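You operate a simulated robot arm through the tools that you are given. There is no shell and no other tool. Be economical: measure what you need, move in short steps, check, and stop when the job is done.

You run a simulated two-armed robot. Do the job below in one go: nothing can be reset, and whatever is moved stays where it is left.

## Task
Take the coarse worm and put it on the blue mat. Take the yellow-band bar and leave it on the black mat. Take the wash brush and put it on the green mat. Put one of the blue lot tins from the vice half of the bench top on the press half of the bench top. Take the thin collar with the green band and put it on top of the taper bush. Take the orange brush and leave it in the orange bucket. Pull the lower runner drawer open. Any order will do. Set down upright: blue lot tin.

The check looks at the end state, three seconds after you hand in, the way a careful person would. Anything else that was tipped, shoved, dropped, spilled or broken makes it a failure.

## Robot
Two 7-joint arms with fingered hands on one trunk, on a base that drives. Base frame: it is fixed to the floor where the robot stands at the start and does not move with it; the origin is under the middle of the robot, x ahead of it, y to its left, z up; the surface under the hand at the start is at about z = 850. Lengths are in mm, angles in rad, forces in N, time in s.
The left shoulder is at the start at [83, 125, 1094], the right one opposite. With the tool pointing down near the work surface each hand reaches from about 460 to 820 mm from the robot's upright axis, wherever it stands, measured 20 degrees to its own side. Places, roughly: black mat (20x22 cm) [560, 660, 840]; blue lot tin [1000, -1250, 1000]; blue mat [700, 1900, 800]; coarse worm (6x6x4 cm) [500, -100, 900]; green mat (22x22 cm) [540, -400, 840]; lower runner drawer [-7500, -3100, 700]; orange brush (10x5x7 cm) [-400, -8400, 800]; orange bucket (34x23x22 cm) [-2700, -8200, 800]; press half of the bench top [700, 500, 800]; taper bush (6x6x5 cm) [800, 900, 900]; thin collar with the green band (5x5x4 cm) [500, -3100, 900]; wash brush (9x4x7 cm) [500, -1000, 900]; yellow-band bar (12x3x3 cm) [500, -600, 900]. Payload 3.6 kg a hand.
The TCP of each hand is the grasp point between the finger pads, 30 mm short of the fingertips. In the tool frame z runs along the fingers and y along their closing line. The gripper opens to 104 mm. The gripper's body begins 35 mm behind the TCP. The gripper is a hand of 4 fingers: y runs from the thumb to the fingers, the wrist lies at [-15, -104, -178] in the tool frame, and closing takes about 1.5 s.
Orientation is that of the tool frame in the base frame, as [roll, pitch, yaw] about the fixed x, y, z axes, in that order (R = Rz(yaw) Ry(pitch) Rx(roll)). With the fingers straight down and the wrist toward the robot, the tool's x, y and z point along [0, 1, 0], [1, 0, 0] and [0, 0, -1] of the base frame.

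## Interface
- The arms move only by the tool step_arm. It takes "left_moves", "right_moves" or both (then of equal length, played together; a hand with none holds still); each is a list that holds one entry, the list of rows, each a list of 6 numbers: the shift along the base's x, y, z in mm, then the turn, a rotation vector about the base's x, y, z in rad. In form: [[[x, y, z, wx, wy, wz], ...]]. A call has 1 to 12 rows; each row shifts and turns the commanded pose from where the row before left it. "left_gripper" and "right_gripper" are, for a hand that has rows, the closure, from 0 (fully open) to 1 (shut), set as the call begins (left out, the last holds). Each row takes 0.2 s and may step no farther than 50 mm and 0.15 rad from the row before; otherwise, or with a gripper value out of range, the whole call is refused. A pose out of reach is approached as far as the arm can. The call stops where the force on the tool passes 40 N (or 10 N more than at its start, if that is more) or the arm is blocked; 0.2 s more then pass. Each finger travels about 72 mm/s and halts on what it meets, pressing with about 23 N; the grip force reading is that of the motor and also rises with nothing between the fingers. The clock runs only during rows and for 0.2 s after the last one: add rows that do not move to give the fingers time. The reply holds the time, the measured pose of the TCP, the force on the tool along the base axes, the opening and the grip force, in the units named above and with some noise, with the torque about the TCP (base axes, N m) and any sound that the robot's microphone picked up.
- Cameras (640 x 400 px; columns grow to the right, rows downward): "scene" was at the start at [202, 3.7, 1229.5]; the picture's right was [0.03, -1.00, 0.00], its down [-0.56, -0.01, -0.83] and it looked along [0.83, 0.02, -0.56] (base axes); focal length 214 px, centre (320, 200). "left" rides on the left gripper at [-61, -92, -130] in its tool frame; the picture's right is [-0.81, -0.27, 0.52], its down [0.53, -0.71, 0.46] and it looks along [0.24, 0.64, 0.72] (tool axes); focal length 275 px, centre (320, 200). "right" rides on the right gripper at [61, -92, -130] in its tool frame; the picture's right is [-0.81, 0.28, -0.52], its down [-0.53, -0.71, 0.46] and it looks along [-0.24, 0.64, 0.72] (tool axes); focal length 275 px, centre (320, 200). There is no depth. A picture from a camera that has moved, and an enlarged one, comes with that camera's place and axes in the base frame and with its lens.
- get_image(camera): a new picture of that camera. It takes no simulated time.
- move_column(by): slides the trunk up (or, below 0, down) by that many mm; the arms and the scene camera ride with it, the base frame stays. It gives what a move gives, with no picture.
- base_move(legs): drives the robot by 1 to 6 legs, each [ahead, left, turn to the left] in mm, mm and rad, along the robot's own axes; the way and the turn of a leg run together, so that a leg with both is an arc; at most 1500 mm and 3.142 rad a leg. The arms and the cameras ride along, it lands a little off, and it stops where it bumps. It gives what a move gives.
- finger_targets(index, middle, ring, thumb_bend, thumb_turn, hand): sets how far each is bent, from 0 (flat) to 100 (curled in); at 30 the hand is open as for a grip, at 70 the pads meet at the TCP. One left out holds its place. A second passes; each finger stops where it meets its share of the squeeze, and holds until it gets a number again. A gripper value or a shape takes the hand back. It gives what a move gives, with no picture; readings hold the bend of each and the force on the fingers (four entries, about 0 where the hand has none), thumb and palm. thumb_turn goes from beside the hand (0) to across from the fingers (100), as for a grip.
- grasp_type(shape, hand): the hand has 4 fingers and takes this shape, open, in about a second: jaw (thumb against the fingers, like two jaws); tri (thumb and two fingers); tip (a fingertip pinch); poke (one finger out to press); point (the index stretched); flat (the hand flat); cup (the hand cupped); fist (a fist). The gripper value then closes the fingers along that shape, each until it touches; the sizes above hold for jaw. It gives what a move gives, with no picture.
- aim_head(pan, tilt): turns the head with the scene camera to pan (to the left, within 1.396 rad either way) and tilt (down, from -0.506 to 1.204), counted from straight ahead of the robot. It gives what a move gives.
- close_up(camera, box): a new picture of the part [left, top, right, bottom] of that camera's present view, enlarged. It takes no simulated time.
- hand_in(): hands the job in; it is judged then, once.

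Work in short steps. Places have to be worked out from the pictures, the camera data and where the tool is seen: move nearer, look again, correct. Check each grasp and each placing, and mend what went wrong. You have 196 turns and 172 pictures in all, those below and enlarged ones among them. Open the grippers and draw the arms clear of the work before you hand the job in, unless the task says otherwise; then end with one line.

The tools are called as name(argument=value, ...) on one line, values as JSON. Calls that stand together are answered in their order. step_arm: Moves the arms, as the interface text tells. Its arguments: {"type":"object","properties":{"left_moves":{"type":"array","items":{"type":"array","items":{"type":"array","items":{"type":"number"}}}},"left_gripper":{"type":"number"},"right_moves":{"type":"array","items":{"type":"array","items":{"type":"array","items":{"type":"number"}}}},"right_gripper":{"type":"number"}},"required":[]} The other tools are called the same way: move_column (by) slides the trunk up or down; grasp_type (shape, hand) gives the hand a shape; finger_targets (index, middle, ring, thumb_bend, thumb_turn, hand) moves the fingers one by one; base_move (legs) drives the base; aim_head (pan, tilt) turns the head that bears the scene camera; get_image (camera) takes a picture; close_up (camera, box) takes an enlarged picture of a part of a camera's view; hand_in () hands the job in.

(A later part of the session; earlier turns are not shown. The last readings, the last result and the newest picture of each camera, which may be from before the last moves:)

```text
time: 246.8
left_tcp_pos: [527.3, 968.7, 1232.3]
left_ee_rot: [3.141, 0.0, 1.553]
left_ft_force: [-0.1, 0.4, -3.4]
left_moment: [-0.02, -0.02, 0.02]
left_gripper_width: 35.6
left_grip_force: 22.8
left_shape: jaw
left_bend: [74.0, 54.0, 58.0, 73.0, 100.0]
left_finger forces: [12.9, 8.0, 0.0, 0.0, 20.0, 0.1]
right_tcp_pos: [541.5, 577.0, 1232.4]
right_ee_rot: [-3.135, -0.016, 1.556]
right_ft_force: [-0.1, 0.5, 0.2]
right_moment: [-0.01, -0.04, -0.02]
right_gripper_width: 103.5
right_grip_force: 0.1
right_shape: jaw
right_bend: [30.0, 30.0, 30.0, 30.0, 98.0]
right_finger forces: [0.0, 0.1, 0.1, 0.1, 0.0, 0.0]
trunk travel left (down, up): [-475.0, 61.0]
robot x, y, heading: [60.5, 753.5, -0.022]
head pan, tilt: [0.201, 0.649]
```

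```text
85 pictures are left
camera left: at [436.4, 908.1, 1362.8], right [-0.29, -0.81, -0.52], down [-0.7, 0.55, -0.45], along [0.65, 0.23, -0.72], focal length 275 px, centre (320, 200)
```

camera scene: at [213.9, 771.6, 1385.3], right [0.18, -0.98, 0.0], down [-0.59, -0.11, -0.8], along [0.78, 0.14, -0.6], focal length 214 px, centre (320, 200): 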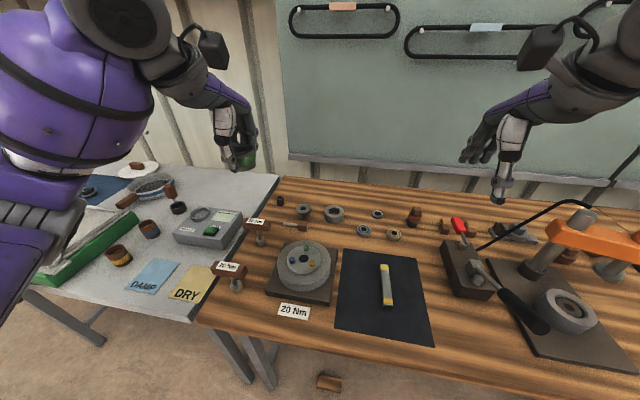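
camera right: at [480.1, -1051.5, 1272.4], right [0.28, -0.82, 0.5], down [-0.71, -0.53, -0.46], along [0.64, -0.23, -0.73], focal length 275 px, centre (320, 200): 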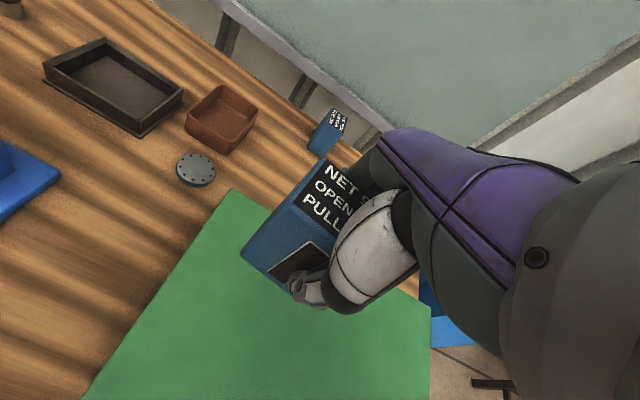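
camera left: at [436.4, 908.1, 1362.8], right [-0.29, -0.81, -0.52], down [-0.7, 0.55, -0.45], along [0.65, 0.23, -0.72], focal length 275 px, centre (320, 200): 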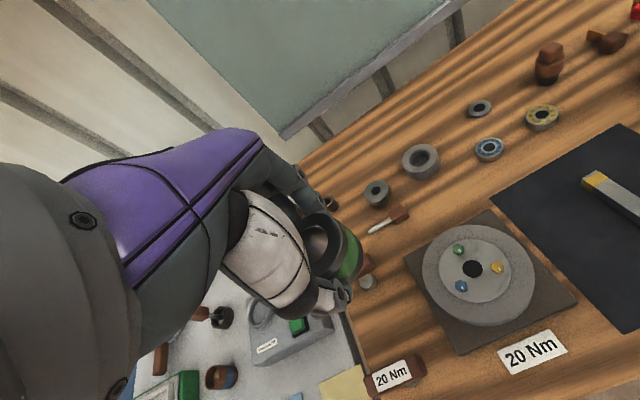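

The taper bush shows at about (792,932). I zoom in both views for precision.

close_up(camera="scene", box=[260, 180, 360, 250])

close_up(camera="left", box=[310, 140, 450, 250])

```text
5.71 times, centred on (310, 215) of scene
camera zoom: at [213.9, 771.6, 1385.3], right [0.18, -0.98, 0.0], down [-0.59, -0.11, -0.8], along [0.78, 0.14, -0.6], focal length 1226 px, centre (377, 114)
```

zoom: 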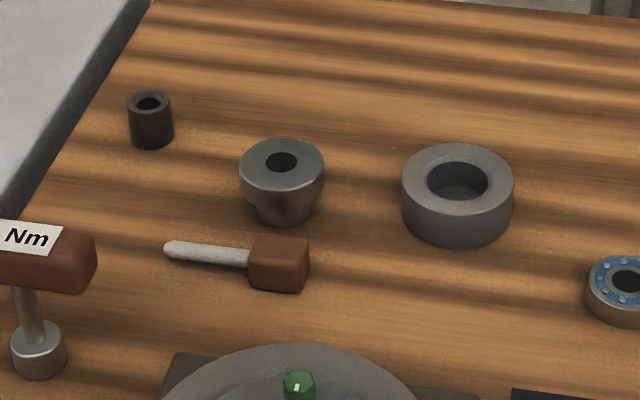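

```text
3.64 times, centred on (380, 195) of left
camera zoom: at [436.4, 908.1, 1362.8], right [-0.29, -0.81, -0.52], down [-0.7, 0.55, -0.45], along [0.65, 0.23, -0.72], focal length 1001 px, centre (102, 218)
```

zoom: 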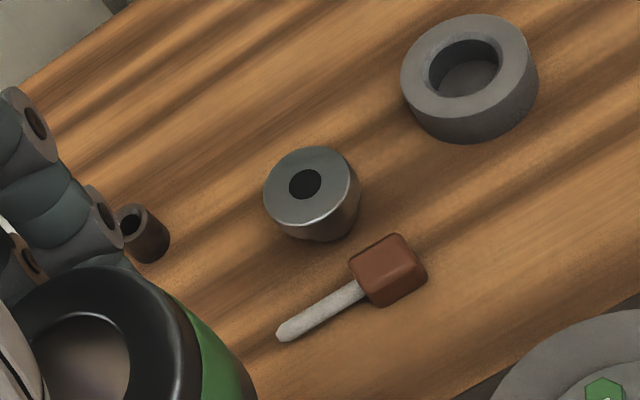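

I check how the collar sits in the hand with an enlarged left view.

close_up(camera="left", box=[260, 190, 390, 320])

```text
3.08 times, centred on (325, 255) of left
camera zoom: at [436.4, 908.1, 1362.8], right [-0.29, -0.81, -0.52], down [-0.7, 0.55, -0.45], along [0.65, 0.23, -0.72], focal length 847 px, centre (305, 31)
```

zoom: 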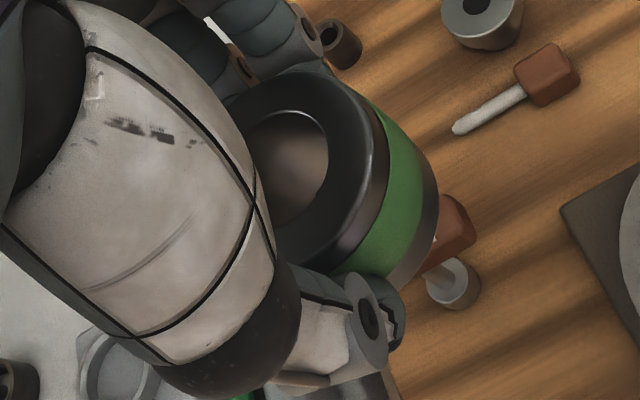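

The collar sits centred in the hand. Bush top: centre (787,935), z 900. I lower the trunk 80 mm for reach, and bring the collar over the bush.

move_column(by=-80)

step_arm(left_moves=[[[45, -6, 0, 0, 0, 0], [45, -6, 0, 0, 0, 0], [45, -6, 0, 0, 0, 0], [45, -6, 0, 0, 0, 0], [45, -5, 0, 0, 0, 0], [35, -4, 0, 0, 0, 0], [0, 0, -45, 0, 0, 0], [0, 0, -45, 0, 0, 0], [0, 0, -45, 0, 0, 0]]])

close_up(camera="scene", box=[250, 150, 370, 250])

get_image(camera="left")

```text
time: 248.0
left_tcp_pos: [528.8, 968.8, 1153.1]
left_ee_rot: [3.141, 0.002, 1.555]
left_ft_force: [-0.3, -0.5, -2.2]
left_moment: [-0.01, 0.02, 0.0]
left_gripper_width: 35.9
left_grip_force: 22.5
left_shape: jaw
left_bend: [74.0, 54.0, 58.0, 73.0, 100.0]
left_finger forces: [13.0, 8.0, 0.0, 0.0, 20.0, 0.1]
right_tcp_pos: [541.7, 576.9, 1153.2]
right_ee_rot: [-3.137, -0.016, 1.557]
right_ft_force: [-0.3, -0.6, -0.3]
right_moment: [0.0, 0.02, 0.03]
right_gripper_width: 103.7
right_grip_force: 0.0
right_shape: jaw
right_bend: [30.0, 30.0, 30.0, 30.0, 98.0]
right_finger forces: [0.0, 0.0, 0.0, 0.1, 0.1, 0.0]
trunk travel left (down, up): [-395.0, 141.0]
robot x, y, heading: [66.2, 754.1, -0.016]
head pan, tilt: [0.201, 0.649]
```

```text
time: 250.0
left_tcp_pos: [789.5, 937.3, 1016.3]
left_ee_rot: [-3.142, -0.002, 1.551]
left_ft_force: [0.5, 0.2, -2.7]
left_moment: [0.0, 0.02, -0.01]
left_gripper_width: 35.2
left_grip_force: 23.2
left_shape: jaw
left_bend: [74.0, 54.0, 58.0, 73.0, 100.0]
left_finger forces: [12.9, 8.2, 0.0, 0.1, 19.8, 0.0]
right_tcp_pos: [541.3, 577.0, 1153.7]
right_ee_rot: [-3.134, -0.016, 1.556]
right_ft_force: [0.1, 0.4, 0.8]
right_moment: [-0.01, 0.01, 0.01]
right_gripper_width: 103.8
right_grip_force: 0.1
right_shape: jaw
right_bend: [30.0, 30.0, 30.0, 30.0, 98.0]
right_finger forces: [0.0, 0.1, 0.0, 0.1, 0.1, 0.1]
trunk travel left (down, up): [-395.0, 141.0]
robot x, y, heading: [68.5, 755.3, -0.014]
head pan, tilt: [0.201, 0.649]
```

```text
4.00 times, centred on (310, 200) of scene
camera zoom: at [250.2, 771.2, 1294.5], right [0.18, -0.98, 0.0], down [-0.59, -0.11, -0.8], along [0.78, 0.14, -0.61], focal length 858 px, centre (360, 200)
```

zoom: 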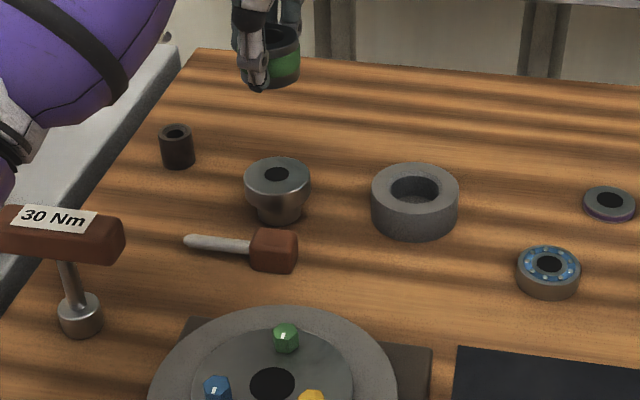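

```text
80 pictures are left
camera left: at [697.1, 877.2, 1146.6], right [-0.29, -0.81, -0.52], down [-0.7, 0.55, -0.46], along [0.65, 0.23, -0.72], focal length 275 px, centre (320, 200)
```

left: 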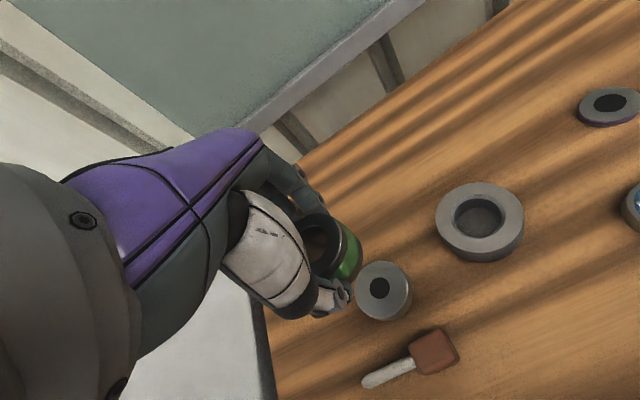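

Nearly aligned; I shift slightly and lower to about 15 mm above the bush, then check.

step_arm(left_moves=[[[-3, -1, -30, 0, 0, 0], [0, 0, -32, 0, 0, 0]]])

close_up(camera="scene", box=[270, 150, 350, 220])

close_up(camera="left", box=[270, 190, 450, 350])

```text
time: 250.6
left_tcp_pos: [786.6, 935.6, 953.7]
left_ee_rot: [-3.139, -0.001, 1.554]
left_ft_force: [0.2, 0.7, -2.8]
left_moment: [0.0, 0.0, 0.0]
left_gripper_width: 35.5
left_grip_force: 22.7
left_shape: jaw
left_bend: [74.0, 54.0, 58.0, 73.0, 100.0]
left_finger forces: [12.8, 8.2, 0.0, 0.0, 19.7, 0.0]
right_tcp_pos: [540.8, 576.2, 1153.3]
right_ee_rot: [-3.135, -0.015, 1.557]
right_ft_force: [0.1, -0.1, -0.1]
right_moment: [-0.01, 0.02, -0.03]
right_gripper_width: 103.9
right_grip_force: 0.1
right_shape: jaw
right_bend: [30.0, 30.0, 30.0, 30.0, 98.0]
right_finger forces: [0.0, 0.0, 0.1, 0.0, 0.1, 0.0]
trunk travel left (down, up): [-395.0, 141.0]
robot x, y, heading: [72.1, 754.1, -0.012]
head pan, tilt: [0.201, 0.649]
```

```text
5.71 times, centred on (310, 185) of scene
camera zoom: at [250.0, 771.1, 1294.6], right [0.18, -0.98, 0.0], down [-0.59, -0.11, -0.8], along [0.78, 0.14, -0.6], focal length 1226 px, centre (377, 286)
```

zoom: 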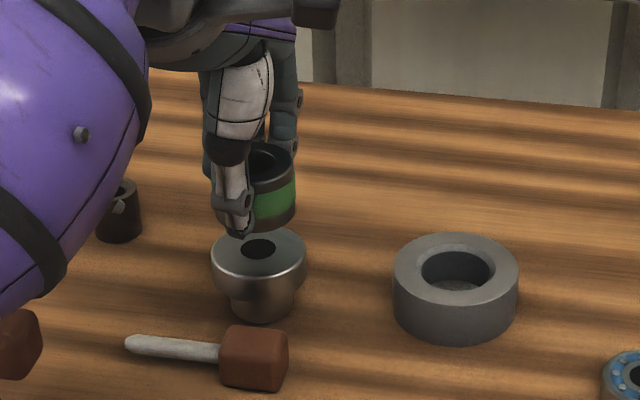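

```text
2.50 times, centred on (360, 270) of left
camera zoom: at [694.7, 877.0, 1083.7], right [-0.29, -0.81, -0.52], down [-0.7, 0.55, -0.46], along [0.65, 0.23, -0.72], focal length 688 px, centre (220, 25)
```

zoom: 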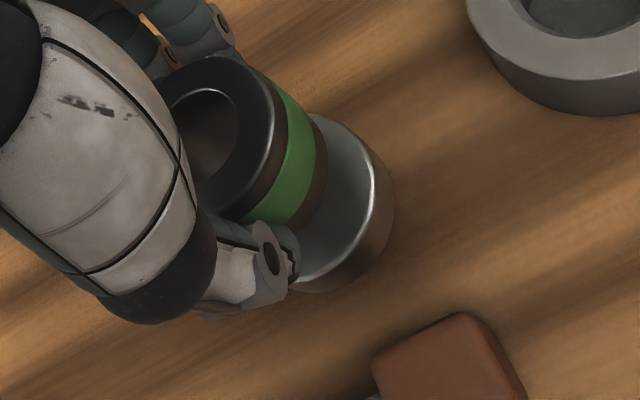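

I need to judge the collar's offset better; enlarging more.

close_up(camera="scene", box=[286, 162, 318, 182])

```text
16.00 times, centred on (302, 172) of scene
camera zoom: at [250.0, 771.1, 1294.6], right [0.18, -0.98, 0.0], down [-0.59, -0.11, -0.8], along [0.78, 0.14, -0.6], focal length 3432 px, centre (608, 648)
```

zoom: 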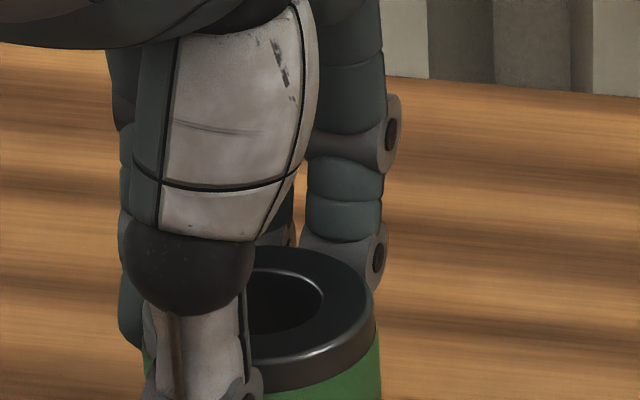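

The collar's axis works out at (786,936), right over the bush. I lower to contact.

step_arm(left_moves=[[[0, 0, -7, 0, 0, 0], [0, 0, -3, 0, 0, 0], [0, 0, -1, 0, 0, 0], [0, 0, -1, 0, 0, 0], [0, 0, 0, 0, 0, 0]]])

```text
time: 251.8
left_tcp_pos: [786.6, 934.8, 944.2]
left_ee_rot: [-3.14, 0.0, 1.553]
left_ft_force: [0.0, 0.4, -1.8]
left_moment: [0.01, 0.02, -0.01]
left_gripper_width: 35.2
left_grip_force: 22.5
left_shape: jaw
left_bend: [74.0, 54.0, 58.0, 73.0, 100.0]
left_finger forces: [12.9, 8.3, 0.1, 0.0, 19.7, 0.0]
right_tcp_pos: [541.8, 577.2, 1154.3]
right_ee_rot: [-3.136, -0.015, 1.556]
right_ft_force: [-0.8, -0.9, -0.6]
right_moment: [0.01, -0.04, -0.02]
right_gripper_width: 103.8
right_grip_force: 0.1
right_shape: jaw
right_bend: [30.0, 30.0, 30.0, 30.0, 98.0]
right_finger forces: [0.1, 0.1, 0.1, 0.0, 0.1, 0.0]
trunk travel left (down, up): [-395.0, 141.0]
robot x, y, heading: [70.4, 757.1, -0.017]
head pan, tilt: [0.201, 0.649]
```

step_arm(left_moves=[[[0, 0, -1, 0, 0, 0], [0, 0, -1, 0, 0, 0], [0, 0, -1, 0, 0, 0], [0, 0, 0, 0, 0, 0]]])

close_up(camera="scene", box=[270, 150, 350, 220])

```text
time: 252.8
left_tcp_pos: [787.6, 934.6, 940.7]
left_ee_rot: [-3.141, -0.001, 1.553]
left_ft_force: [0.4, -0.3, -2.4]
left_moment: [-0.01, -0.02, -0.01]
left_gripper_width: 35.5
left_grip_force: 23.0
left_shape: jaw
left_bend: [74.0, 54.0, 58.0, 73.0, 100.0]
left_finger forces: [12.9, 8.1, 0.0, 0.0, 19.8, 0.0]
right_tcp_pos: [541.9, 578.1, 1152.7]
right_ee_rot: [-3.137, -0.016, 1.557]
right_ft_force: [0.4, -0.4, 0.1]
right_moment: [0.03, -0.01, -0.02]
right_gripper_width: 103.5
right_grip_force: 0.1
right_shape: jaw
right_bend: [30.0, 30.0, 30.0, 30.0, 98.0]
right_finger forces: [0.0, 0.0, 0.0, 0.0, 0.0, 0.1]
trunk travel left (down, up): [-395.0, 141.0]
robot x, y, heading: [66.1, 756.0, -0.015]
head pan, tilt: [0.201, 0.649]
```

```text
5.71 times, centred on (310, 185) of scene
camera zoom: at [249.8, 771.1, 1294.6], right [0.18, -0.98, 0.0], down [-0.59, -0.11, -0.8], along [0.78, 0.14, -0.6], focal length 1226 px, centre (377, 286)
```

zoom: 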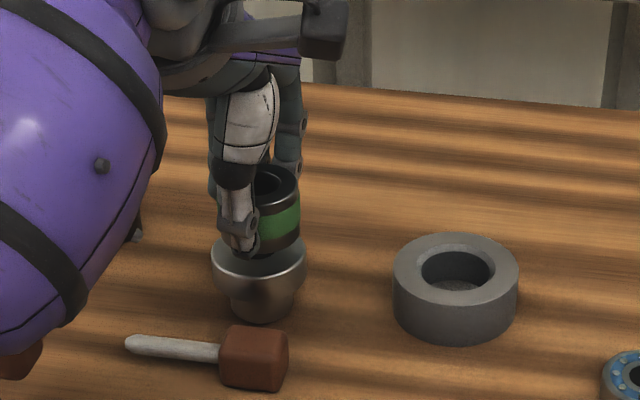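

Not yet touching; I keep lowering in 1 mm steps.

step_arm(left_moves=[[[0, 0, -1, 0, 0, 0], [0, 0, -1, 0, 0, 0], [0, 0, 0, 0, 0, 0]]])

step_arm(left_moves=[[[0, 0, -1, 0, 0, 0], [0, 0, -1, 0, 0, 0], [0, 0, 0, 0, 0, 0]]])

```text
time: 253.6
left_tcp_pos: [785.9, 933.8, 937.9]
left_ee_rot: [-3.14, 0.001, 1.554]
left_ft_force: [0.7, 0.3, -2.2]
left_moment: [0.03, -0.01, -0.03]
left_gripper_width: 35.7
left_grip_force: 23.5
left_shape: jaw
left_bend: [74.0, 54.0, 58.0, 73.0, 100.0]
left_finger forces: [12.8, 8.2, 0.1, 0.0, 19.7, 0.1]
right_tcp_pos: [541.8, 576.8, 1153.5]
right_ee_rot: [-3.139, -0.015, 1.557]
right_ft_force: [-0.3, -0.2, 0.0]
right_moment: [0.01, -0.03, 0.02]
right_gripper_width: 103.5
right_grip_force: 0.0
right_shape: jaw
right_bend: [30.0, 30.0, 30.0, 30.0, 98.0]
right_finger forces: [0.0, 0.1, 0.0, 0.1, 0.0, 0.0]
trunk travel left (down, up): [-395.0, 141.0]
robot x, y, heading: [66.3, 751.8, -0.021]
head pan, tilt: [0.201, 0.649]
```

```text
time: 254.4
left_tcp_pos: [786.5, 934.5, 935.9]
left_ee_rot: [-3.139, 0.001, 1.554]
left_ft_force: [-0.2, -0.7, -1.9]
left_moment: [0.01, 0.02, 0.01]
left_gripper_width: 35.5
left_grip_force: 22.9
left_shape: jaw
left_bend: [74.0, 54.0, 58.0, 73.0, 100.0]
left_finger forces: [12.8, 8.2, 0.0, 0.1, 19.7, 0.0]
right_tcp_pos: [541.5, 577.0, 1153.3]
right_ee_rot: [-3.135, -0.015, 1.558]
right_ft_force: [0.1, -1.0, -0.1]
right_moment: [0.03, -0.03, 0.0]
right_gripper_width: 103.6
right_grip_force: 0.1
right_shape: jaw
right_bend: [30.0, 30.0, 30.0, 30.0, 98.0]
right_finger forces: [0.0, 0.0, 0.0, 0.0, 0.1, 0.1]
trunk travel left (down, up): [-395.0, 141.0]
robot x, y, heading: [65.5, 755.0, -0.02]
head pan, tilt: [0.201, 0.649]
```

step_arm(left_moves=[[[0, 0, -1, 0, 0, 0], [0, 0, -1, 0, 0, 0], [0, 0, 0, 0, 0, 0]]])

close_up(camera="scene", box=[280, 165, 330, 205])

close_up(camera="left", box=[270, 190, 450, 350])

```text
time: 255.2
left_tcp_pos: [786.3, 933.6, 934.0]
left_ee_rot: [-3.141, 0.0, 1.553]
left_ft_force: [-0.2, -0.5, -2.7]
left_moment: [0.0, -0.02, 0.0]
left_gripper_width: 35.4
left_grip_force: 23.1
left_shape: jaw
left_bend: [74.0, 54.0, 58.0, 73.0, 100.0]
left_finger forces: [12.9, 8.1, 0.1, 0.0, 19.7, 0.0]
right_tcp_pos: [542.5, 577.3, 1153.6]
right_ee_rot: [-3.138, -0.016, 1.557]
right_ft_force: [0.2, 0.1, 0.0]
right_moment: [0.02, 0.02, 0.03]
right_gripper_width: 103.3
right_grip_force: 0.2
right_shape: jaw
right_bend: [30.0, 30.0, 30.0, 30.0, 98.0]
right_finger forces: [0.0, 0.0, 0.1, 0.0, 0.0, 0.0]
trunk travel left (down, up): [-395.0, 141.0]
robot x, y, heading: [64.3, 756.7, -0.02]
head pan, tilt: [0.201, 0.649]
```

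```text
10.00 times, centred on (305, 185) of scene
camera zoom: at [249.8, 771.1, 1294.6], right [0.18, -0.98, 0.0], down [-0.59, -0.11, -0.8], along [0.78, 0.14, -0.6], focal length 2145 px, centre (470, 350)
```

zoom: 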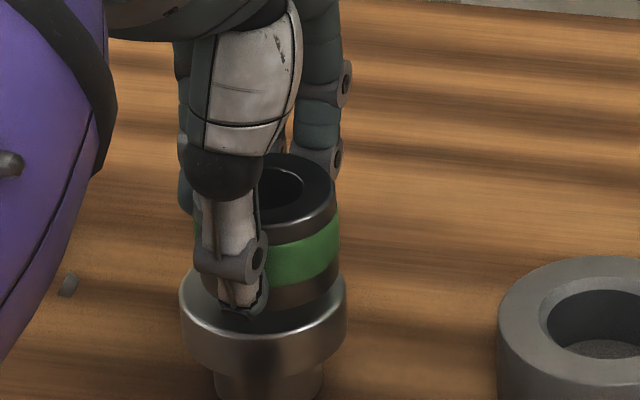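

```text
2.50 times, centred on (360, 270) of left
camera zoom: at [693.7, 873.8, 1065.0], right [-0.29, -0.81, -0.52], down [-0.7, 0.55, -0.45], along [0.65, 0.23, -0.73], focal length 688 px, centre (220, 25)
```

zoom: 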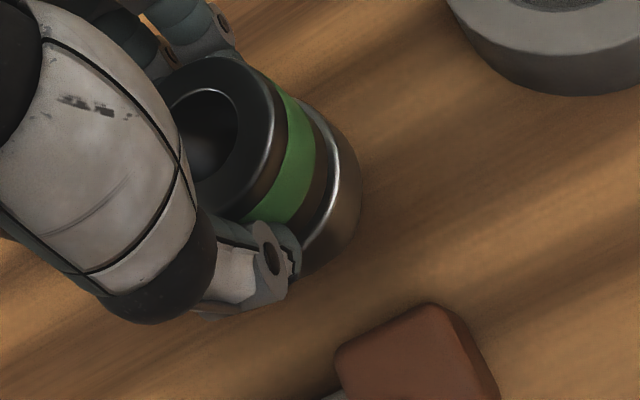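

Very close, well centred. I go on in 1 mm steps until the load shifts.

step_arm(left_moves=[[[0, 0, -1, 0, 0, 0], [0, 0, -1, 0, 0, 0], [0, 0, 0, 0, 0, 0], [0, 0, 0, 0, 0, 0]]])

```text
time: 256.2
left_tcp_pos: [786.0, 934.1, 932.5]
left_ee_rot: [-3.14, -0.001, 1.554]
left_ft_force: [0.6, -0.9, -2.5]
left_moment: [0.03, 0.03, 0.0]
left_gripper_width: 35.5
left_grip_force: 23.2
left_shape: jaw
left_bend: [74.0, 54.0, 58.0, 73.0, 100.0]
left_finger forces: [12.9, 8.3, 0.0, 0.0, 19.7, 0.0]
right_tcp_pos: [541.7, 577.4, 1153.4]
right_ee_rot: [-3.136, -0.016, 1.555]
right_ft_force: [0.2, -0.7, -0.4]
right_moment: [0.01, 0.01, 0.0]
right_gripper_width: 103.6
right_grip_force: 0.0
right_shape: jaw
right_bend: [30.0, 30.0, 30.0, 30.0, 98.0]
right_finger forces: [0.0, 0.1, 0.1, 0.1, 0.0, 0.0]
trunk travel left (down, up): [-395.0, 141.0]
robot x, y, heading: [67.3, 758.7, -0.015]
head pan, tilt: [0.201, 0.649]
```

step_arm(left_moves=[[[0, 0, -1, 0, 0, 0], [0, 0, -1, 0, 0, 0], [0, 0, 0, 0, 0, 0], [0, 0, 0, 0, 0, 0]]])

close_up(camera="scene", box=[280, 165, 330, 205])

```text
time: 257.2
left_tcp_pos: [785.0, 934.0, 930.3]
left_ee_rot: [3.141, 0.0, 1.552]
left_ft_force: [-0.7, -0.6, -2.8]
left_moment: [-0.01, 0.02, 0.0]
left_gripper_width: 35.4
left_grip_force: 22.8
left_shape: jaw
left_bend: [74.0, 54.0, 58.0, 73.0, 100.0]
left_finger forces: [13.0, 8.3, 0.0, 0.0, 19.7, 0.0]
right_tcp_pos: [542.5, 577.8, 1152.8]
right_ee_rot: [-3.136, -0.015, 1.557]
right_ft_force: [0.8, 0.6, 0.1]
right_moment: [-0.03, 0.03, 0.0]
right_gripper_width: 103.9
right_grip_force: 0.0
right_shape: jaw
right_bend: [30.0, 30.0, 30.0, 30.0, 98.0]
right_finger forces: [0.1, 0.1, 0.0, 0.0, 0.0, 0.1]
trunk travel left (down, up): [-395.0, 141.0]
robot x, y, heading: [65.8, 753.3, -0.019]
head pan, tilt: [0.201, 0.649]
```

```text
10.00 times, centred on (305, 185) of scene
camera zoom: at [249.8, 771.1, 1294.6], right [0.18, -0.98, 0.0], down [-0.59, -0.11, -0.8], along [0.78, 0.14, -0.6], focal length 2145 px, centre (470, 350)
```

zoom: 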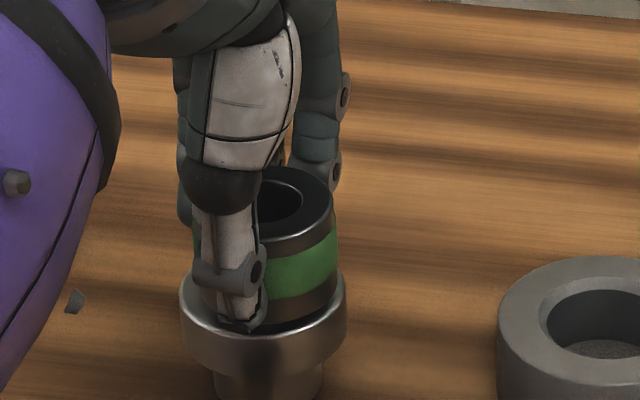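

step_arm(left_moves=[[[0, 0, -1, 0, 0, 0], [0, 0, -1, 0, 0, 0], [0, 0, 0, 0, 0, 0], [0, 0, 0, 0, 0, 0]]])

```text
time: 258.2
left_tcp_pos: [785.0, 934.8, 927.9]
left_ee_rot: [-3.14, 0.0, 1.553]
left_ft_force: [0.2, 0.1, -3.7]
left_moment: [0.0, -0.01, 0.0]
left_gripper_width: 35.6
left_grip_force: 23.0
left_shape: jaw
left_bend: [74.0, 54.0, 58.0, 73.0, 100.0]
left_finger forces: [12.8, 8.1, 0.0, 0.1, 19.7, 0.0]
right_tcp_pos: [541.5, 577.3, 1153.4]
right_ee_rot: [-3.138, -0.016, 1.557]
right_ft_force: [-0.3, 0.4, 0.6]
right_moment: [-0.01, -0.01, 0.03]
right_gripper_width: 103.7
right_grip_force: 0.0
right_shape: jaw
right_bend: [30.0, 30.0, 30.0, 30.0, 98.0]
right_finger forces: [0.0, 0.0, 0.0, 0.1, 0.0, 0.0]
trunk travel left (down, up): [-395.0, 141.0]
robot x, y, heading: [70.2, 754.5, -0.022]
head pan, tilt: [0.201, 0.649]
```

step_arm(left_moves=[[[0, 0, -1, 0, 0, 0], [0, 0, -1, 0, 0, 0], [0, 0, 0, 0, 0, 0], [0, 0, 0, 0, 0, 0]]])

close_up(camera="scene", box=[280, 165, 330, 205])

```text
time: 259.2
left_tcp_pos: [785.6, 933.2, 926.6]
left_ee_rot: [-3.141, -0.001, 1.553]
left_ft_force: [-0.1, 0.2, -3.4]
left_moment: [-0.01, 0.03, -0.03]
left_gripper_width: 35.6
left_grip_force: 23.6
left_shape: jaw
left_bend: [74.0, 54.0, 58.0, 73.0, 100.0]
left_finger forces: [12.9, 8.2, 0.0, 0.1, 19.6, 0.1]
right_tcp_pos: [540.7, 577.9, 1154.3]
right_ee_rot: [-3.138, -0.016, 1.558]
right_ft_force: [0.6, -0.1, 0.1]
right_moment: [0.0, 0.03, 0.01]
right_gripper_width: 103.6
right_grip_force: 0.0
right_shape: jaw
right_bend: [30.0, 30.0, 30.0, 30.0, 98.0]
right_finger forces: [0.0, 0.1, 0.1, 0.1, 0.0, 0.1]
trunk travel left (down, up): [-395.0, 141.0]
robot x, y, heading: [67.2, 754.7, -0.013]
head pan, tilt: [0.201, 0.649]
```

```text
10.00 times, centred on (305, 185) of scene
camera zoom: at [249.8, 771.1, 1294.6], right [0.18, -0.98, 0.0], down [-0.59, -0.11, -0.8], along [0.78, 0.14, -0.6], focal length 2145 px, centre (470, 350)
```

zoom: 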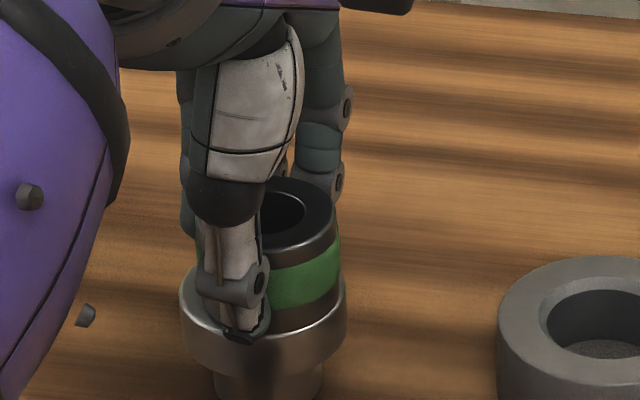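

About 3 mm are left by the picture; I continue gently.

step_arm(left_moves=[[[0, 0, -1, 0, 0, 0], [0, 0, -1, 0, 0, 0], [0, 0, 0, 0, 0, 0], [0, 0, 0, 0, 0, 0]]])

```text
time: 260.2
left_tcp_pos: [785.5, 933.4, 925.0]
left_ee_rot: [3.14, -0.001, 1.554]
left_ft_force: [0.6, 0.5, 5.2]
left_moment: [0.05, -0.06, 0.01]
left_gripper_width: 35.7
left_grip_force: 22.9
left_shape: jaw
left_bend: [74.0, 54.0, 58.0, 73.0, 100.0]
left_finger forces: [13.3, 8.8, 0.0, 0.0, 20.5, 0.0]
right_tcp_pos: [541.1, 578.0, 1153.5]
right_ee_rot: [-3.137, -0.015, 1.558]
right_ft_force: [0.2, -0.1, -0.2]
right_moment: [-0.01, 0.03, -0.03]
right_gripper_width: 103.6
right_grip_force: 0.0
right_shape: jaw
right_bend: [30.0, 30.0, 30.0, 30.0, 98.0]
right_finger forces: [0.0, 0.0, 0.0, 0.0, 0.1, 0.0]
trunk travel left (down, up): [-395.0, 141.0]
robot x, y, heading: [65.9, 756.4, -0.021]
head pan, tilt: [0.201, 0.649]
```

Contact: the bush carries the collar. I open and lift straight up.

step_arm(left_moves=[[[0, 0, 0, 0, 0, 0], [0, 0, 0, 0, 0, 0], [0, 0, 0, 0, 0, 0], [0, 0, 0, 0, 0, 0], [0, 0, 0, 0, 0, 0], [0, 0, 0, 0, 0, 0]]], left_gripper=0)

step_arm(left_moves=[[[0, 0, 10, 0, 0, 0], [0, 0, 30, 0, 0, 0], [0, 0, 45, 0, 0, 0], [0, 0, 45, 0, 0, 0], [0, 0, 45, 0, 0, 0], [0, 0, 45, 0, 0, 0]]])

close_up(camera="scene", box=[250, 150, 370, 250])

```text
time: 261.6
left_tcp_pos: [786.0, 933.8, 923.0]
left_ee_rot: [3.141, 0.001, 1.552]
left_ft_force: [-1.1, -0.4, -0.1]
left_moment: [-0.02, 0.01, 0.0]
left_gripper_width: 103.5
left_grip_force: 0.0
left_shape: jaw
left_bend: [30.0, 30.0, 30.0, 30.0, 98.0]
left_finger forces: [0.1, 0.0, 0.0, 0.0, 0.0, 0.0]
right_tcp_pos: [541.6, 576.6, 1153.5]
right_ee_rot: [-3.136, -0.017, 1.558]
right_ft_force: [0.3, 0.2, 0.2]
right_moment: [-0.01, 0.0, 0.02]
right_gripper_width: 103.5
right_grip_force: 0.0
right_shape: jaw
right_bend: [30.0, 30.0, 30.0, 30.0, 98.0]
right_finger forces: [0.0, 0.0, 0.0, 0.0, 0.0, 0.0]
trunk travel left (down, up): [-395.0, 141.0]
robot x, y, heading: [67.9, 759.7, -0.015]
head pan, tilt: [0.201, 0.649]
```

```text
time: 263.0
left_tcp_pos: [781.3, 934.1, 1144.5]
left_ee_rot: [-3.14, 0.002, 1.553]
left_ft_force: [-0.9, 0.7, 0.8]
left_moment: [-0.03, 0.0, -0.01]
left_gripper_width: 103.6
left_grip_force: 0.1
left_shape: jaw
left_bend: [30.0, 30.0, 30.0, 30.0, 98.0]
left_finger forces: [0.0, 0.0, 0.1, 0.0, 0.1, 0.0]
right_tcp_pos: [541.1, 577.9, 1154.5]
right_ee_rot: [-3.136, -0.015, 1.558]
right_ft_force: [0.1, 0.2, 0.2]
right_moment: [0.0, 0.0, -0.01]
right_gripper_width: 103.7
right_grip_force: 0.0
right_shape: jaw
right_bend: [30.0, 30.0, 30.0, 30.0, 98.0]
right_finger forces: [0.0, 0.0, 0.0, 0.0, 0.1, 0.1]
trunk travel left (down, up): [-395.0, 141.0]
robot x, y, heading: [65.4, 755.4, -0.02]
head pan, tilt: [0.201, 0.649]
```

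```text
4.00 times, centred on (310, 200) of scene
camera zoom: at [249.0, 770.7, 1294.7], right [0.18, -0.98, 0.0], down [-0.59, -0.11, -0.8], along [0.78, 0.14, -0.6], focal length 858 px, centre (360, 200)
```

zoom: 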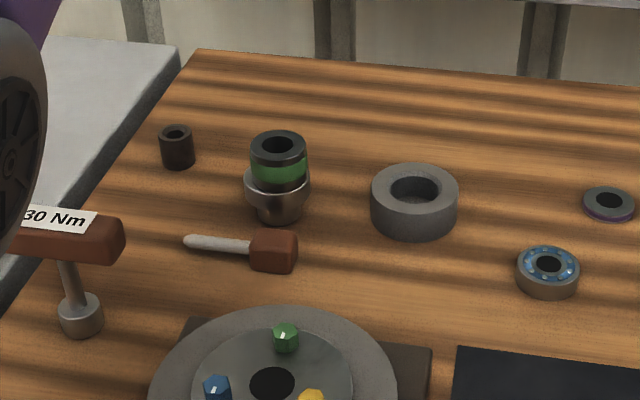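

The collar sits squarely on the bush. I draw the left arm in, back away and turn toward the far area (heading -y) to survey.

step_arm(left_moves=[[[-45, 0, 10, 0, 0, 0], [-45, 0, 0, 0, 0, 0], [-45, 0, 0, 0, 0, 0], [-45, 0, 0, 0, 0, 0], [-45, 0, 0, 0, 0, 0], [-30, 0, 0, 0, 0, 0]]])

base_move(legs=[[-900, 0, 0], [0, 0, -1.55]])

aim_head(pan=0.0, tilt=0.25)

get_image(camera="scene")

```text
time: 264.4
left_tcp_pos: [528.9, 934.2, 1152.3]
left_ee_rot: [-3.14, -0.001, 1.552]
left_ft_force: [-0.9, 0.3, -0.6]
left_moment: [-0.01, 0.05, -0.02]
left_gripper_width: 103.8
left_grip_force: 0.1
left_shape: jaw
left_bend: [30.0, 30.0, 30.0, 30.0, 98.0]
left_finger forces: [0.0, 0.1, 0.1, 0.0, 0.1, 0.0]
right_tcp_pos: [541.1, 577.8, 1154.1]
right_ee_rot: [-3.137, -0.015, 1.556]
right_ft_force: [0.8, 0.0, -0.1]
right_moment: [0.05, 0.02, -0.01]
right_gripper_width: 103.9
right_grip_force: 0.2
right_shape: jaw
right_bend: [30.0, 30.0, 30.0, 30.0, 98.0]
right_finger forces: [0.0, 0.1, 0.1, 0.1, 0.1, 0.0]
trunk travel left (down, up): [-395.0, 141.0]
robot x, y, heading: [65.0, 757.2, -0.013]
head pan, tilt: [0.201, 0.649]
```

```text
time: 272.9
left_tcp_pos: [-629.7, 295.5, 1152.5]
left_ee_rot: [-3.14, 0.0, -0.011]
left_ft_force: [0.5, 0.3, 0.4]
left_moment: [0.03, 0.01, -0.02]
left_gripper_width: 103.6
left_grip_force: 0.1
left_shape: jaw
left_bend: [30.0, 30.0, 30.0, 30.0, 98.0]
left_finger forces: [0.0, 0.0, 0.0, 0.0, 0.0, 0.0]
right_tcp_pos: [-988.1, 281.5, 1152.9]
right_ee_rot: [-3.135, -0.017, -0.006]
right_ft_force: [0.3, 0.3, 0.3]
right_moment: [0.02, -0.01, 0.04]
right_gripper_width: 103.8
right_grip_force: 0.0
right_shape: jaw
right_bend: [30.0, 30.0, 30.0, 30.0, 98.0]
right_finger forces: [0.0, 0.1, 0.0, 0.0, 0.1, 0.0]
trunk travel left (down, up): [-395.0, 141.0]
robot x, y, heading: [-814.0, 756.1, -1.584]
head pan, tilt: [0.201, 0.649]
```

```text
time: 273.8
left_tcp_pos: [-630.0, 294.2, 1152.1]
left_ee_rot: [3.141, 0.0, -0.013]
left_ft_force: [0.9, 0.0, -0.4]
left_moment: [0.02, -0.01, 0.0]
left_gripper_width: 103.9
left_grip_force: 0.0
left_shape: jaw
left_bend: [30.0, 30.0, 30.0, 30.0, 98.0]
left_finger forces: [0.1, 0.0, 0.1, 0.1, 0.1, 0.0]
right_tcp_pos: [-986.8, 281.5, 1154.0]
right_ee_rot: [-3.137, -0.015, -0.007]
right_ft_force: [0.7, -1.3, 0.1]
right_moment: [0.01, -0.01, 0.02]
right_gripper_width: 103.5
right_grip_force: 0.0
right_shape: jaw
right_bend: [30.0, 30.0, 30.0, 30.0, 98.0]
right_finger forces: [0.0, 0.1, 0.1, 0.1, 0.0, 0.1]
trunk travel left (down, up): [-395.0, 141.0]
robot x, y, heading: [-814.3, 755.0, -1.58]
head pan, tilt: [0.0, 0.25]
```

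```text
70 pictures are left
camera scene: at [-813.9, 568.6, 1331.0], right [-1.0, 0.01, 0.0], down [0.0, 0.25, -0.97], along [-0.01, -0.97, -0.25], focal length 214 px, centre (320, 200)
```

scene: 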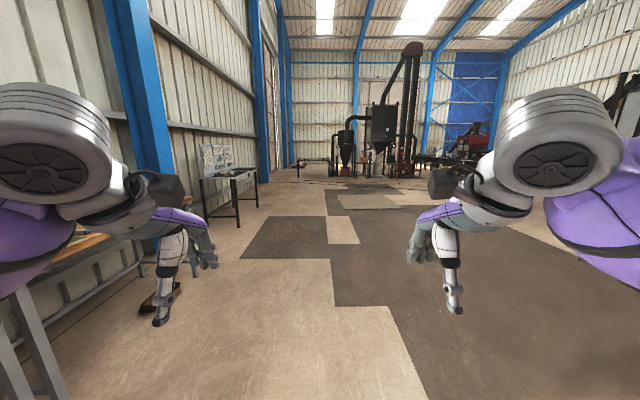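

The floor is open straight ahead. I drive 6 m toward the far side and look.

base_move(legs=[[1500, 0, 0.01], [1500, 0, 0], [1500, 0, 0], [1500, 0, 0]])

get_image(camera="scene")

```text
time: 302.4
left_tcp_pos: [-671.9, -5721.2, 1152.0]
left_ee_rot: [3.14, 0.0, 0.013]
left_ft_force: [-0.6, -0.2, -0.6]
left_moment: [0.0, 0.01, -0.04]
left_gripper_width: 103.6
left_grip_force: 0.0
left_shape: jaw
left_bend: [30.0, 30.0, 30.0, 30.0, 98.0]
left_finger forces: [0.0, 0.0, 0.1, 0.0, 0.0, 0.1]
right_tcp_pos: [-1027.6, -5742.8, 1154.4]
right_ee_rot: [-3.138, -0.017, 0.016]
right_ft_force: [-0.2, -0.3, 0.2]
right_moment: [0.0, 0.0, -0.01]
right_gripper_width: 103.7
right_grip_force: 0.0
right_shape: jaw
right_bend: [30.0, 30.0, 30.0, 30.0, 98.0]
right_finger forces: [0.0, 0.0, 0.0, 0.0, 0.0, 0.0]
trunk travel left (down, up): [-395.0, 141.0]
robot x, y, heading: [-862.7, -5263.9, -1.553]
head pan, tilt: [0.0, 0.25]
```

```text
69 pictures are left
camera scene: at [-860.8, -5451.3, 1331.1], right [-1.0, -0.01, 0.0], down [0.0, 0.25, -0.97], along [0.01, -0.97, -0.25], focal length 214 px, centre (320, 200)
```

scene: 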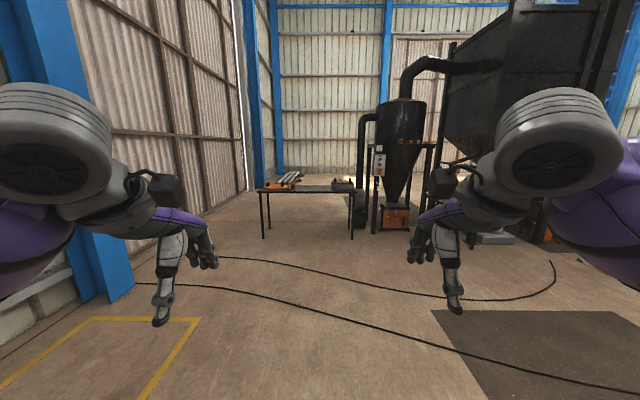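

A table with orange things stands ahead at y≈-8350. I zoom at it, and drive 1.6 m nearer.

close_up(camera="scene", box=[240, 140, 440, 260])

base_move(legs=[[1500, 0, -0.015], [400, 250, 0]])

aim_head(pan=-0.5, tilt=0.35)

get_image(camera="scene")

```text
3.20 times, centred on (340, 200) of scene
camera zoom: at [-860.8, -5451.3, 1331.1], right [-1.0, -0.01, 0.0], down [0.0, 0.25, -0.97], along [0.01, -0.97, -0.25], focal length 686 px, centre (256, 200)
```

zoom: 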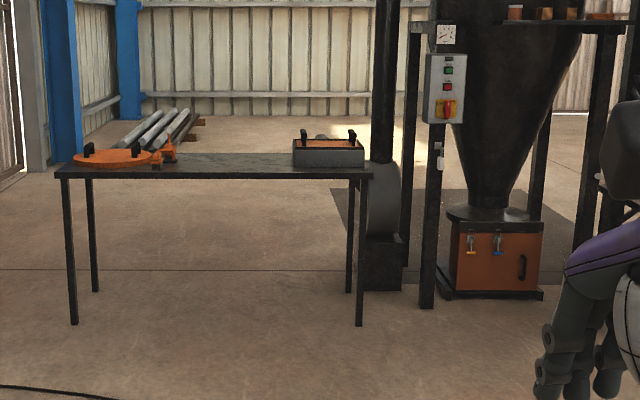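

```text
time: 312.1
left_tcp_pos: [-490.4, -7592.0, 1153.1]
left_ee_rot: [-3.141, 0.0, -0.055]
left_ft_force: [-0.8, 0.0, 0.2]
left_moment: [0.02, 0.0, 0.01]
left_gripper_width: 103.6
left_grip_force: 0.1
left_shape: jaw
left_bend: [30.0, 30.0, 30.0, 30.0, 98.0]
left_finger forces: [0.0, 0.0, 0.0, 0.0, 0.1, 0.1]
right_tcp_pos: [-848.3, -7589.7, 1153.1]
right_ee_rot: [-3.136, -0.015, -0.05]
right_ft_force: [0.3, 0.2, 0.0]
right_moment: [0.03, -0.01, 0.03]
right_gripper_width: 103.6
right_grip_force: 0.1
right_shape: jaw
right_bend: [30.0, 30.0, 30.0, 30.0, 98.0]
right_finger forces: [0.0, 0.0, 0.1, 0.0, 0.0, 0.0]
trunk travel left (down, up): [-395.0, 141.0]
robot x, y, heading: [-653.8, -7120.9, -1.624]
head pan, tilt: [0.0, 0.25]
```

```text
time: 313.0
left_tcp_pos: [-491.4, -7589.7, 1152.2]
left_ee_rot: [-3.141, -0.002, -0.053]
left_ft_force: [0.6, 0.5, -0.5]
left_moment: [0.02, 0.01, 0.02]
left_gripper_width: 103.9
left_grip_force: 0.1
left_shape: jaw
left_bend: [30.0, 30.0, 30.0, 30.0, 98.0]
left_finger forces: [0.1, 0.2, 0.0, 0.0, 0.1, 0.1]
right_tcp_pos: [-848.8, -7589.0, 1153.0]
right_ee_rot: [-3.137, -0.015, -0.052]
right_ft_force: [-0.3, 0.7, 0.7]
right_moment: [0.02, 0.04, -0.03]
right_gripper_width: 103.8
right_grip_force: 0.0
right_shape: jaw
right_bend: [30.0, 30.0, 30.0, 30.0, 98.0]
right_finger forces: [0.1, 0.1, 0.0, 0.0, 0.0, 0.0]
trunk travel left (down, up): [-395.0, 141.0]
robot x, y, heading: [-654.5, -7121.6, -1.623]
head pan, tilt: [-0.499, 0.351]
```

```text
67 pictures are left
camera scene: at [-706.8, -7295.1, 1321.7], right [-0.85, 0.53, 0.0], down [0.18, 0.29, -0.94], along [-0.49, -0.8, -0.34], focal length 214 px, centre (320, 200)
```

scene: 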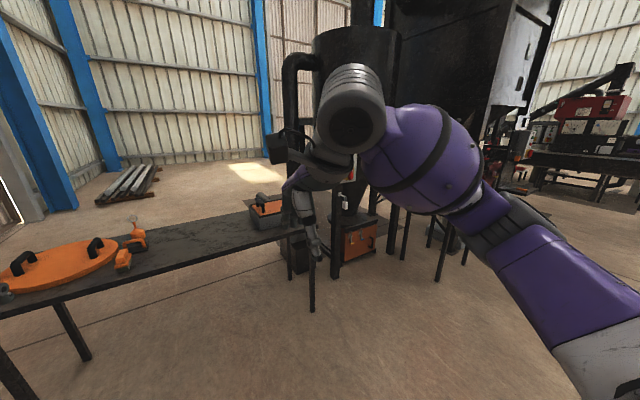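

I zoom on the orange things next to the orange lid.

close_up(camera="scene", box=[60, 190, 220, 300])

aim_head(pan=-1.1, tilt=0.35)

get_image(camera="scene")

```text
3.64 times, centred on (140, 245) of scene
camera zoom: at [-706.8, -7295.1, 1321.7], right [-0.85, 0.53, 0.0], down [0.18, 0.29, -0.94], along [-0.49, -0.8, -0.34], focal length 780 px, centre (974, 36)
```

zoom: 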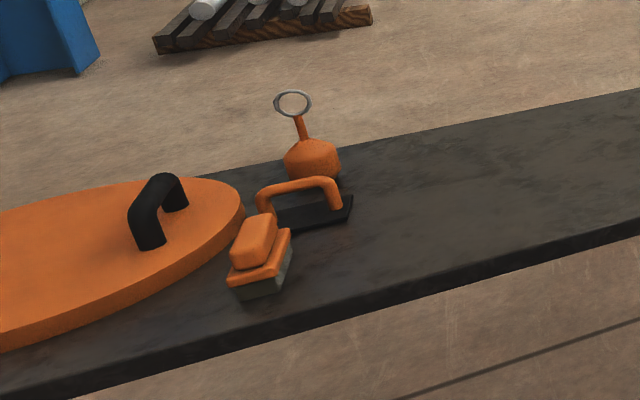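

```text
time: 314.0
left_tcp_pos: [-490.9, -7590.6, 1152.1]
left_ee_rot: [-3.14, 0.0, -0.054]
left_ft_force: [-0.4, 0.4, 1.3]
left_moment: [-0.02, 0.0, 0.0]
left_gripper_width: 104.0
left_grip_force: 0.1
left_shape: jaw
left_bend: [30.0, 30.0, 30.0, 30.0, 98.0]
left_finger forces: [0.2, 0.0, 0.0, 0.1, 0.0, 0.1]
right_tcp_pos: [-848.8, -7589.2, 1153.7]
right_ee_rot: [-3.137, -0.016, -0.051]
right_ft_force: [-0.2, 0.7, 0.6]
right_moment: [-0.02, -0.02, -0.01]
right_gripper_width: 103.5
right_grip_force: 0.1
right_shape: jaw
right_bend: [30.0, 30.0, 30.0, 30.0, 98.0]
right_finger forces: [0.0, 0.1, 0.0, 0.1, 0.1, 0.0]
trunk travel left (down, up): [-395.0, 141.0]
robot x, y, heading: [-648.8, -7122.4, -1.622]
head pan, tilt: [-1.1, 0.351]
```

```text
65 pictures are left
camera scene: at [-743.0, -7253.6, 1321.7], right [-0.41, 0.91, 0.0], down [0.31, 0.14, -0.94], along [-0.86, -0.38, -0.34], focal length 214 px, centre (320, 200)
```

scene: 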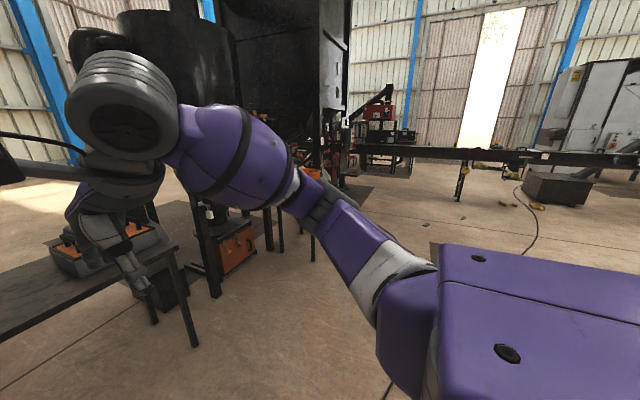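

The orange brush (block with grey bristles) lies right of the lid at roughly (-420,-8300). I drive up to the table.

base_move(legs=[[550, 0, 0.052]])

aim_head(pan=0.2, tilt=0.7)

get_image(camera="scene")

get_image(camera="left")

```text
time: 317.1
left_tcp_pos: [-491.8, -8127.1, 1152.6]
left_ee_rot: [-3.142, 0.001, -0.016]
left_ft_force: [-0.6, -0.2, -1.1]
left_moment: [0.0, -0.02, -0.02]
left_gripper_width: 103.7
left_grip_force: 0.1
left_shape: jaw
left_bend: [30.0, 30.0, 30.0, 30.0, 98.0]
left_finger forces: [0.0, 0.0, 0.1, 0.1, 0.0, 0.0]
right_tcp_pos: [-850.0, -8139.0, 1153.3]
right_ee_rot: [-3.135, -0.016, -0.011]
right_ft_force: [-0.7, 0.0, 0.4]
right_moment: [0.02, -0.01, -0.02]
right_gripper_width: 103.6
right_grip_force: 0.0
right_shape: jaw
right_bend: [30.0, 30.0, 30.0, 30.0, 98.0]
right_finger forces: [0.0, 0.1, 0.0, 0.1, 0.0, 0.0]
trunk travel left (down, up): [-395.0, 141.0]
robot x, y, heading: [-676.8, -7662.5, -1.584]
head pan, tilt: [-1.1, 0.351]
```

```text
time: 318.6
left_tcp_pos: [-490.6, -8126.9, 1152.4]
left_ee_rot: [-3.141, 0.0, -0.015]
left_ft_force: [0.2, -0.4, 0.4]
left_moment: [0.0, 0.02, 0.03]
left_gripper_width: 103.6
left_grip_force: 0.1
left_shape: jaw
left_bend: [30.0, 30.0, 30.0, 30.0, 98.0]
left_finger forces: [0.1, 0.1, 0.0, 0.0, 0.1, 0.0]
right_tcp_pos: [-849.7, -8138.1, 1153.3]
right_ee_rot: [-3.135, -0.016, -0.011]
right_ft_force: [0.1, 0.2, 0.6]
right_moment: [0.02, 0.03, 0.0]
right_gripper_width: 103.8
right_grip_force: 0.1
right_shape: jaw
right_bend: [30.0, 30.0, 30.0, 30.0, 98.0]
right_finger forces: [0.1, 0.1, 0.0, 0.1, 0.1, 0.0]
trunk travel left (down, up): [-395.0, 141.0]
robot x, y, heading: [-672.5, -7666.3, -1.587]
head pan, tilt: [0.201, 0.7]
```

```text
64 pictures are left
camera scene: at [-657.5, -7842.5, 1290.3], right [-0.98, -0.18, 0.0], down [-0.12, 0.63, -0.77], along [0.14, -0.75, -0.64], focal length 214 px, centre (320, 200)
```

scene: 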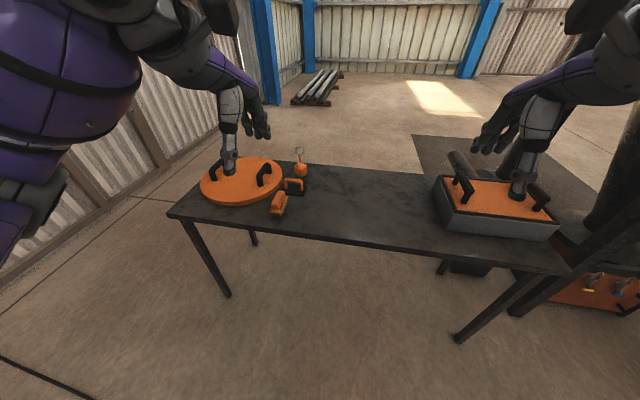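

```text
63 pictures are left
camera left: at [-551.2, -8035.2, 1282.9], right [-0.81, 0.29, -0.52], down [0.54, 0.71, -0.45], along [0.23, -0.65, -0.72], focal length 275 px, centre (320, 200)
```

left: 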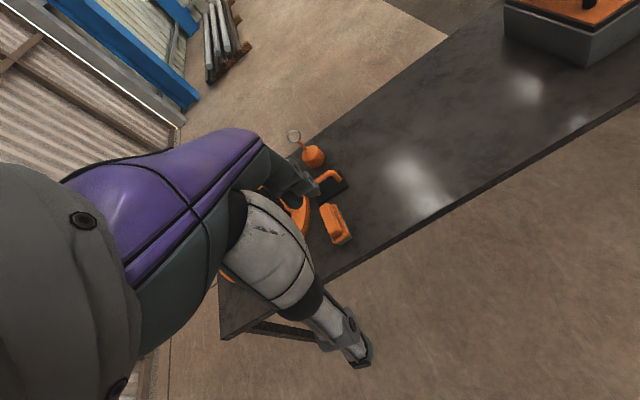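

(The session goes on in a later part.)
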